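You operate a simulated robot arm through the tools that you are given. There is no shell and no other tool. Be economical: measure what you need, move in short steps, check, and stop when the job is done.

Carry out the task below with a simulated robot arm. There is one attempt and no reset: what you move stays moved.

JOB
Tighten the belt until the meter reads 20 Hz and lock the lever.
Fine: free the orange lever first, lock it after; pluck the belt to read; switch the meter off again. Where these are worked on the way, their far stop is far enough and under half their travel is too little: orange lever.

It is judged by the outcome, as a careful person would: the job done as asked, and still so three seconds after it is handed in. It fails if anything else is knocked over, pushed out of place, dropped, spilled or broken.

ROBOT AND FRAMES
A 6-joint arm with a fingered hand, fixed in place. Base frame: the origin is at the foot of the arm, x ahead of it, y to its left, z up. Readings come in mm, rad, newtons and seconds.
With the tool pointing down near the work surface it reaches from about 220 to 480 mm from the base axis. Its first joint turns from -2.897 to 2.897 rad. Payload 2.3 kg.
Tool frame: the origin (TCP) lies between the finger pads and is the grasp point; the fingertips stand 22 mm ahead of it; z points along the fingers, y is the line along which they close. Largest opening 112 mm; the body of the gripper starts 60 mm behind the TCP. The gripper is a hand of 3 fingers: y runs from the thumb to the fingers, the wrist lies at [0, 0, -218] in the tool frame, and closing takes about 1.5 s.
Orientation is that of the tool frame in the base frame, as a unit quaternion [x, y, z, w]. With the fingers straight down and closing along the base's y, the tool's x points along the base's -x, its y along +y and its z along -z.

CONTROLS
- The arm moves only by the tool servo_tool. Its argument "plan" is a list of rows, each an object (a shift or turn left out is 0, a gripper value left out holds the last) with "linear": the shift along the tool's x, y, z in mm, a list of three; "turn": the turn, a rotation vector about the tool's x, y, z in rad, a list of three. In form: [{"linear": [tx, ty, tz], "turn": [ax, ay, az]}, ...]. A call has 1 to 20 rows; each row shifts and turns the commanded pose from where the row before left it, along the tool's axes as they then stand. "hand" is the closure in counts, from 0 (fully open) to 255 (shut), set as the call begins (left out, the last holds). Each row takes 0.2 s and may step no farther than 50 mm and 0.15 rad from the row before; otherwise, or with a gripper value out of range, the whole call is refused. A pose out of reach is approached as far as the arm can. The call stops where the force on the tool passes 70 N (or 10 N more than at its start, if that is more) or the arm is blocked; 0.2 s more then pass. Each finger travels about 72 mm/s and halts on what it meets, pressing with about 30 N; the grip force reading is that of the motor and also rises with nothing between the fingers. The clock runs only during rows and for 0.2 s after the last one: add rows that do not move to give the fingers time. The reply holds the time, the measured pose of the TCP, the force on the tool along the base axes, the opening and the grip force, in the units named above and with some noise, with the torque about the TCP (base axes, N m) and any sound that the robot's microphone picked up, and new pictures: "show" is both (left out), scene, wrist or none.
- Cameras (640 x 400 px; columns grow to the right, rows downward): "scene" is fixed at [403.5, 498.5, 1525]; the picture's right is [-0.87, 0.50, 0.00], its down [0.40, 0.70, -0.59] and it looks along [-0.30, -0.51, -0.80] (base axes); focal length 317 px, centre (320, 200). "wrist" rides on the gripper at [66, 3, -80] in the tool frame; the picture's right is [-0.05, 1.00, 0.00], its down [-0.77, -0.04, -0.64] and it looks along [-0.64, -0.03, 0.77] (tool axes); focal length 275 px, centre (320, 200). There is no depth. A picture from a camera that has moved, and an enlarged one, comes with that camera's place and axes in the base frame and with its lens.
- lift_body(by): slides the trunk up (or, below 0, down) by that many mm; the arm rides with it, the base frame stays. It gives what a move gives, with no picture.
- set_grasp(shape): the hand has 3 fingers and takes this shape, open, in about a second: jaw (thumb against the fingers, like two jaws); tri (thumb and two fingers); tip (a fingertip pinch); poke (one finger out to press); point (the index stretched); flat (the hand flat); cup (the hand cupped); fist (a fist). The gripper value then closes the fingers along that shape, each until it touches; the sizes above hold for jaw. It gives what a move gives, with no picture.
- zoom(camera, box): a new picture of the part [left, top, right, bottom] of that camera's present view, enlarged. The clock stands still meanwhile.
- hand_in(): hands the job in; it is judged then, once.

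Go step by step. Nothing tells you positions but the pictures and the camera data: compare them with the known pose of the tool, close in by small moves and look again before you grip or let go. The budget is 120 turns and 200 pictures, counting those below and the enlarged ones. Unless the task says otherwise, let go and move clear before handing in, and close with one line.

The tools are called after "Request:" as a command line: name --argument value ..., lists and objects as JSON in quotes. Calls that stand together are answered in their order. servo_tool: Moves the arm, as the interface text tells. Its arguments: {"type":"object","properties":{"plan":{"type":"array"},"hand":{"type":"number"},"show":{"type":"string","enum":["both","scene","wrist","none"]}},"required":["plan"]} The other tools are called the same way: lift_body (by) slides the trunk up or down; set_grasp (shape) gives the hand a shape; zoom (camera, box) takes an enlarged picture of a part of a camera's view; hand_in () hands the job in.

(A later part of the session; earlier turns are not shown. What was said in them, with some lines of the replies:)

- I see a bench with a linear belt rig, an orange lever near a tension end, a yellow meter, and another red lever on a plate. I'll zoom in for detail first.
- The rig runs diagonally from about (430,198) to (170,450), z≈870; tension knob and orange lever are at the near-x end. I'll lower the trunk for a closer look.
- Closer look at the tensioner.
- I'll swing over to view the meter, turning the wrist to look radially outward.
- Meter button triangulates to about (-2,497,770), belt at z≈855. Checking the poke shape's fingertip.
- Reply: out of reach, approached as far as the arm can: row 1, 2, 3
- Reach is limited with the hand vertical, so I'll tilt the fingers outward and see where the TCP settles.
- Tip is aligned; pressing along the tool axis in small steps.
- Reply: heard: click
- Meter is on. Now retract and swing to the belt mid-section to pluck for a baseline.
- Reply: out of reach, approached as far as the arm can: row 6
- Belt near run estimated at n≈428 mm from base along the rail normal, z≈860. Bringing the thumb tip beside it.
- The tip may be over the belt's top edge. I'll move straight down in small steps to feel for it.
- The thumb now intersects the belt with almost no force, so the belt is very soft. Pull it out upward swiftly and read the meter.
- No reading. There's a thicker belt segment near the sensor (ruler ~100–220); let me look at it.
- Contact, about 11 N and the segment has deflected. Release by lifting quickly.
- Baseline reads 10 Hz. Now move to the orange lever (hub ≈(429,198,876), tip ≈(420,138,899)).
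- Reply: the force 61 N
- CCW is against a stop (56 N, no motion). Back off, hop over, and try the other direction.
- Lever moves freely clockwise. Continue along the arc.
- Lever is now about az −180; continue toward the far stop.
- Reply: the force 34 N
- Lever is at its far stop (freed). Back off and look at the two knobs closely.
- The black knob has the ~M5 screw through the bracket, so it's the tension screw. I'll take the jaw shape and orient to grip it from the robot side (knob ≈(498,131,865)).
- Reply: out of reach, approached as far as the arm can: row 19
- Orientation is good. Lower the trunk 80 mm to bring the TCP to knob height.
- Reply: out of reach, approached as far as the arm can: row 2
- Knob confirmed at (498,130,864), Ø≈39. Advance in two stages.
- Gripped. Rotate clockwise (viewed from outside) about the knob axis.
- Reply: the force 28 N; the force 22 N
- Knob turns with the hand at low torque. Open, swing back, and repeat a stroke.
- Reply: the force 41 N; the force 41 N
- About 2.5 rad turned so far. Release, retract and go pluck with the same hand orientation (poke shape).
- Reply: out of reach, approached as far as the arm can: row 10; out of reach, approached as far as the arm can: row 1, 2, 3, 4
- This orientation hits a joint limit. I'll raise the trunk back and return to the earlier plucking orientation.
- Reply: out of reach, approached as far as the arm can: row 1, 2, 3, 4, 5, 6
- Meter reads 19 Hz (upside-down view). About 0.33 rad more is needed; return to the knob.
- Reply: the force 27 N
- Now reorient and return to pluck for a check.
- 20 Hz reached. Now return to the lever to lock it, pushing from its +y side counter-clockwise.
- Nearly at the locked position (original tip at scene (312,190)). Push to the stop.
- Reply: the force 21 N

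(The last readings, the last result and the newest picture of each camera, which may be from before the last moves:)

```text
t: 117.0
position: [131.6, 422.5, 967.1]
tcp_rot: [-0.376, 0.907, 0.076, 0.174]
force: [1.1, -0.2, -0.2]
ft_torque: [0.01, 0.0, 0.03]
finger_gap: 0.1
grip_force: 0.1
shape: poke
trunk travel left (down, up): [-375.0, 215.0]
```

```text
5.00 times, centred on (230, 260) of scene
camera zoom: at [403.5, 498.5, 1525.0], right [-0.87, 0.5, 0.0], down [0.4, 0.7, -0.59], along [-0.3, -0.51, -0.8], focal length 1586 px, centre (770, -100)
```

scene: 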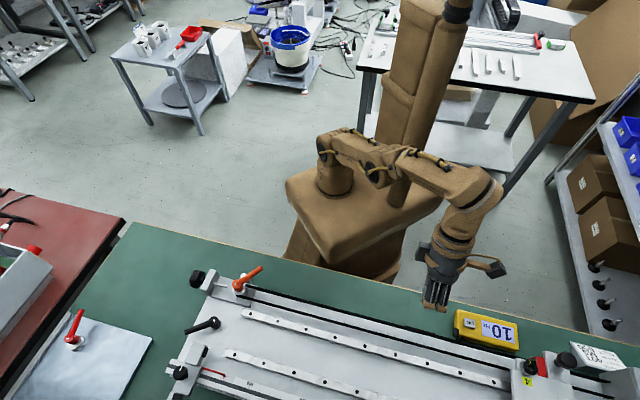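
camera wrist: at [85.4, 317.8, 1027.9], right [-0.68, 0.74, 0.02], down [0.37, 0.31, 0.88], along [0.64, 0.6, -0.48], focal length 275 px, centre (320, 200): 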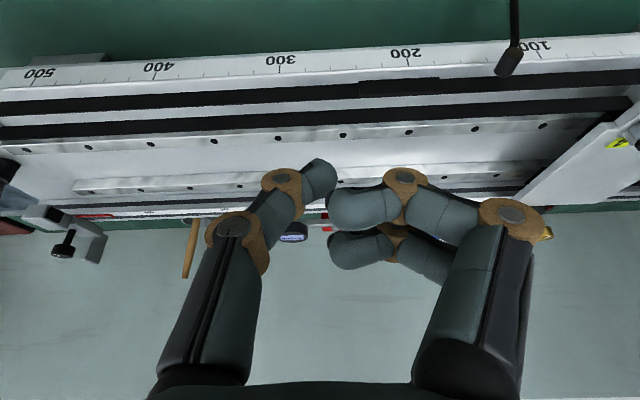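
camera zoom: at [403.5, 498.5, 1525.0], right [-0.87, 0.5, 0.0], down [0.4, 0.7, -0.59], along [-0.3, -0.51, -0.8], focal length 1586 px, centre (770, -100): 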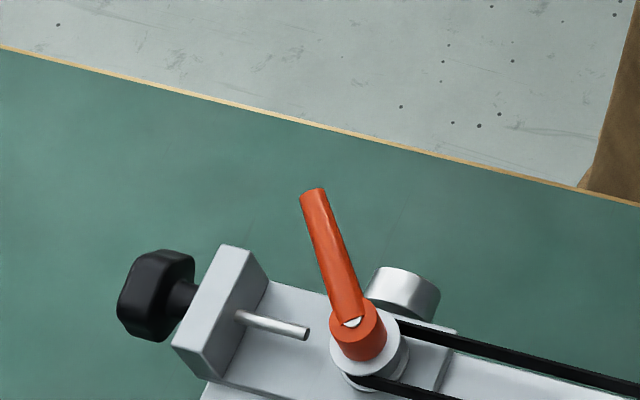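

Lever is back at its locked position. One verifying pluck.

Request:
servo_tool --plan '[{"linear": [15.8, 1.4, 0]}, {"linear": [0, 0, 28]}, {"linear": [0, 0, 28]}, {"linear": [0, 0, 29]}, {}, {"linear": [-6.5, 0, 2.6]}, {"linear": [-3.7, 0, 1.5]}, {"linear": [-3.7, 0, 1.5]}, {}]' --show "none"

Request:
servo_tool --plan '[{"linear": [-2.3, 0, 0.9]}, {}, {"linear": [-15, 0, -37]}, {}, {}]' --show "none"

Request:
zoom --camera "scene" --box '[460, 290, 540, 350]'

```text
t: 119.0
position: [152.2, 440.0, 882.3]
tcp_rot: [-0.376, 0.907, 0.076, 0.175]
force: [-0.4, -0.7, -0.7]
ft_torque: [-0.02, 0.0, 0.0]
finger_gap: 0.0
grip_force: 0.0
shape: poke
trunk travel left (down, up): [-375.0, 215.0]
```

```text
t: 120.2
position: [155.1, 441.6, 923.6]
tcp_rot: [-0.375, 0.907, 0.075, 0.176]
force: [-0.1, 0.1, -0.1]
ft_torque: [0.0, 0.04, 0.01]
finger_gap: 0.0
grip_force: 0.0
shape: poke
trunk travel left (down, up): [-375.0, 215.0]
```

```text
6.67 times, centred on (500, 320) of scene
camera zoom: at [403.5, 498.5, 1525.0], right [-0.87, 0.5, 0.0], down [0.4, 0.7, -0.59], along [-0.3, -0.51, -0.8], focal length 2115 px, centre (-880, -600)
```

zoom: 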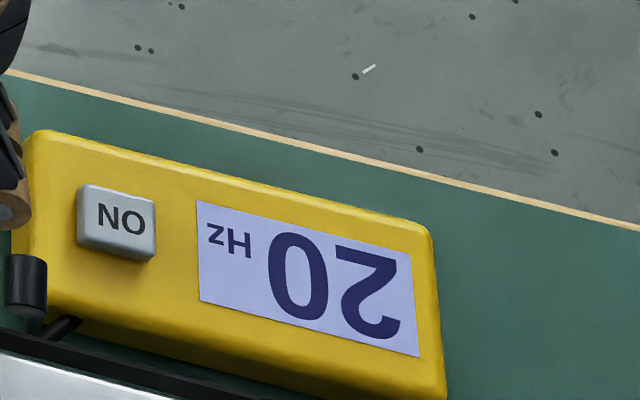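

Unsure the last pluck registered, so I'll repeat it slightly deeper.

Request:
servo_tool --plan '[{"linear": [9.3, 0, -3.8]}, {"linear": [15, 0, 37]}, {"linear": [-9.3, 0, 3.8]}, {"linear": [-2.8, 0, 1.1]}, {}]' --show "none"

Request:
servo_tool --plan '[{"linear": [-2, 0, 0.8]}, {}, {"linear": [-15, 0, -37]}, {}, {}]' --show "none"

Request:
zoom --camera "scene" --box '[460, 290, 540, 350]'

```text
t: 121.4
position: [154.5, 442.2, 882.4]
tcp_rot: [-0.374, 0.907, 0.075, 0.175]
force: [-7.7, -10.1, 0.5]
ft_torque: [-0.16, 0.15, -0.02]
finger_gap: 0.0
grip_force: 0.1
shape: poke
trunk travel left (down, up): [-375.0, 215.0]
```

```text
t: 122.6
position: [158.4, 447.7, 921.8]
tcp_rot: [-0.375, 0.907, 0.076, 0.175]
force: [-0.6, 0.6, -0.2]
ft_torque: [0.02, 0.0, -0.01]
finger_gap: 0.0
grip_force: 0.0
shape: poke
trunk travel left (down, up): [-375.0, 215.0]
```

```text
6.67 times, centred on (500, 320) of scene
camera zoom: at [403.5, 498.5, 1525.0], right [-0.87, 0.5, 0.0], down [0.4, 0.7, -0.59], along [-0.3, -0.51, -0.8], focal length 2115 px, centre (-880, -600)
```

zoom: 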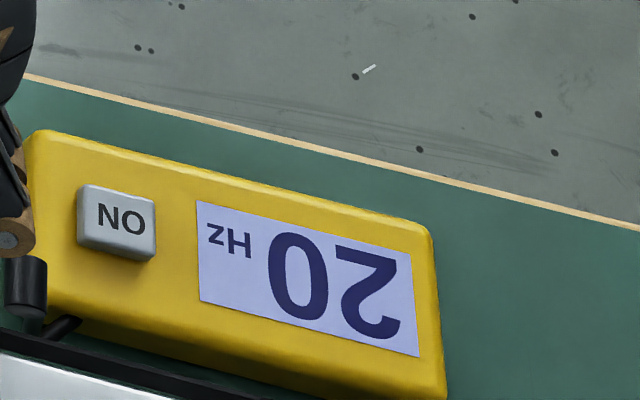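

20 Hz confirmed while locked. Now go switch the meter off.

Request:
servo_tool --plan '[{"linear": [-9.4, 0, -23.2]}, {"linear": [21.6, 21.1, -8.7], "turn": [-0.0536, 0, -0.1326]}, {"linear": [18.5, 24.2, -7.5], "turn": [-0.0536, 0, -0.1326]}, {"linear": [15.1, 26.9, -6.1], "turn": [-0.0536, 0, -0.1326]}, {"linear": [11.4, 28.9, -4.6], "turn": [-0.0536, 0, -0.1326]}, {"linear": [7.5, 30.4, -3], "turn": [-0.0536, 0, -0.1326]}, {}]' --show "wrist"

```text
t: 124.2
position: [-0.9, 438.4, 947.1]
tcp_rot: [-0.669, 0.718, 0.132, 0.138]
force: [-0.2, -0.2, 0.5]
ft_torque: [-0.01, -0.02, 0.0]
finger_gap: 0.0
grip_force: 0.0
shape: poke
trunk travel left (down, up): [-375.0, 215.0]
camera wrist: at [-11.4, 349.1, 996.5], right [-0.99, 0.11, 0.02], down [0.07, 0.47, 0.88], along [0.09, 0.88, -0.48], focal length 275 px, centre (320, 200)
```

wrist: 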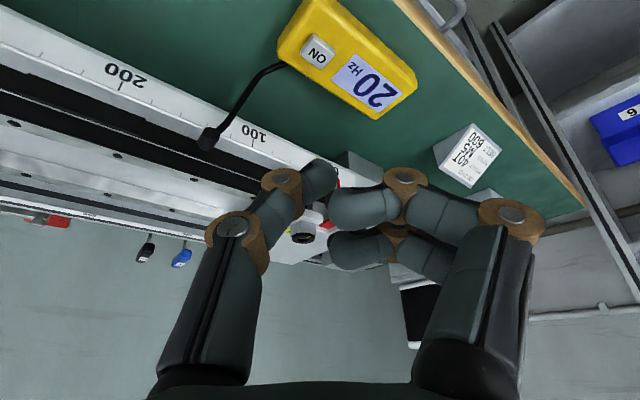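

Request:
servo_tool --plan '[{"linear": [6.3, -2.1, 0]}, {"linear": [0, 0, 35]}, {"linear": [0, 0, 35]}, {"linear": [0, 0, 35]}, {"linear": [0, 0, 25]}, {"linear": [0, 0, 20]}, {}]' --show "none"

Request:
zoom --camera "wrist" --box '[240, 100, 400, 200]'

Request:
zoom --camera "scene" --box '[440, 280, 540, 360]'

```text
t: 125.8
position: [5.9, 491.1, 804.6]
tcp_rot: [-0.669, 0.718, 0.131, 0.139]
force: [-1.0, -0.8, 0.1]
ft_torque: [-0.03, -0.02, -0.01]
finger_gap: 0.1
grip_force: 0.0
shape: poke
trunk travel left (down, up): [-375.0, 215.0]
```

```text
4.00 times, centred on (320, 150) of wrist
camera zoom: at [-4.0, 400.2, 853.9], right [-0.99, 0.11, 0.02], down [0.07, 0.47, 0.88], along [0.09, 0.88, -0.48], focal length 1101 px, centre (320, 400)
```

zoom: 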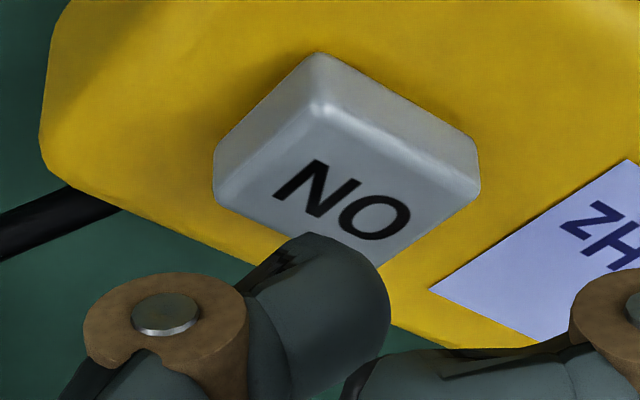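

```text
5.00 times, centred on (490, 320) of scene
camera zoom: at [403.5, 498.5, 1525.0], right [-0.87, 0.5, 0.0], down [0.4, 0.7, -0.59], along [-0.3, -0.51, -0.8], focal length 1586 px, centre (-530, -400)
```

zoom: 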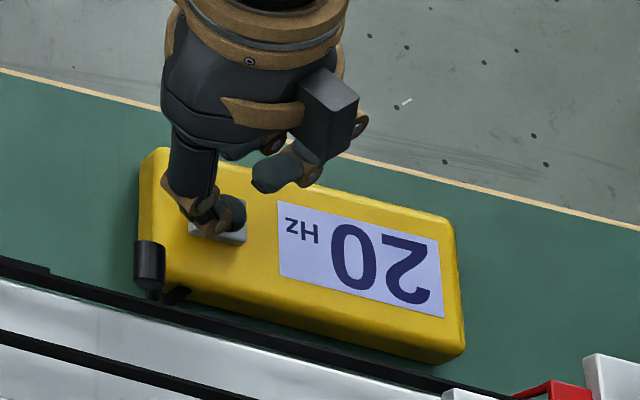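

Request:
servo_tool --plan '[{"linear": [1.5, 1, 6]}, {"linear": [0, 0, 2]}, {"linear": [0, 0, 1.5]}, {}]' --show "none"

Request:
zoom --camera "scene" --box '[440, 280, 540, 360]'

```text
t: 126.8
position: [4.9, 490.9, 796.5]
tcp_rot: [-0.669, 0.718, 0.132, 0.138]
force: [1.1, -0.4, 2.5]
ft_torque: [0.04, 0.0, 0.02]
finger_gap: 0.0
grip_force: 0.0
shape: poke
trunk travel left (down, up): [-375.0, 215.0]
heard: click
```

```text
5.00 times, centred on (490, 320) of scene
camera zoom: at [403.5, 498.5, 1525.0], right [-0.87, 0.5, 0.0], down [0.4, 0.7, -0.59], along [-0.3, -0.51, -0.8], focal length 1586 px, centre (-530, -400)
```

zoom: 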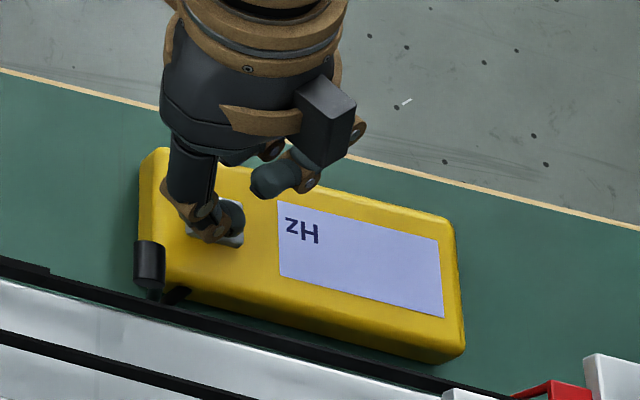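

The meter clicked off. Retract clear and take a final look.

Request:
servo_tool --plan '[{"linear": [0, 0, -30]}, {"linear": [0, 0, -40]}, {"linear": [0, 0, -40]}, {"linear": [0, 0, -40]}, {}]' --show "scene"

Request:
zoom --camera "scene" --box '[440, 280, 540, 360]'

```text
t: 128.0
position: [3.0, 435.8, 935.9]
tcp_rot: [-0.669, 0.718, 0.131, 0.139]
force: [-0.8, -0.3, 0.8]
ft_torque: [-0.02, -0.01, 0.01]
finger_gap: 0.2
grip_force: 0.1
shape: poke
trunk travel left (down, up): [-375.0, 215.0]
```

scene: 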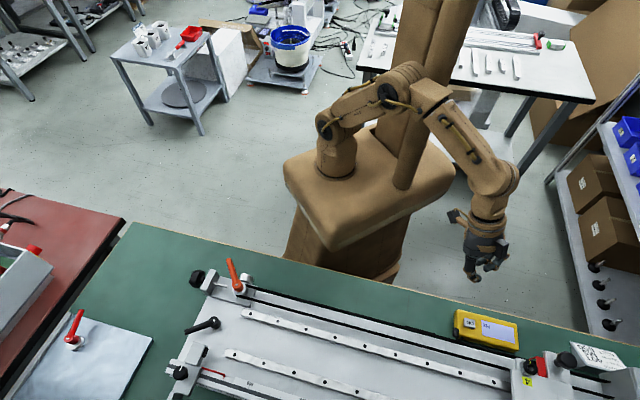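

```text
5.00 times, centred on (490, 320) of scene
camera zoom: at [403.5, 498.5, 1525.0], right [-0.87, 0.5, 0.0], down [0.4, 0.7, -0.59], along [-0.3, -0.51, -0.8], focal length 1586 px, centre (-530, -400)
```

zoom: 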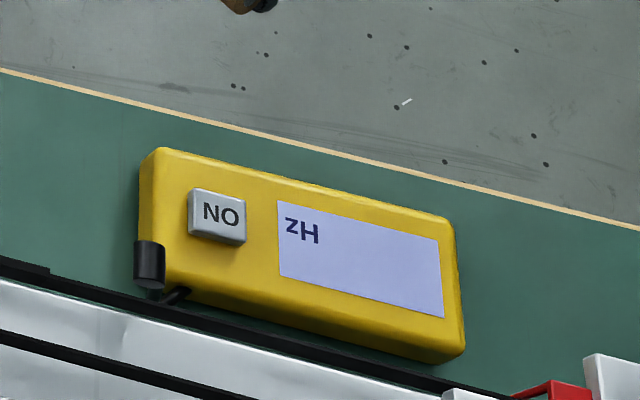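

Everything is as required: belt at 20 Hz, lever locked, meter off, arm clear. Handing in.

Request:
hand_in

```text
The job is handed in.
```

The belt reads 20 Hz with the orange lever locked, confirmed by a pluck after locking; the meter is off, the arm is clear, and the job is handed in.
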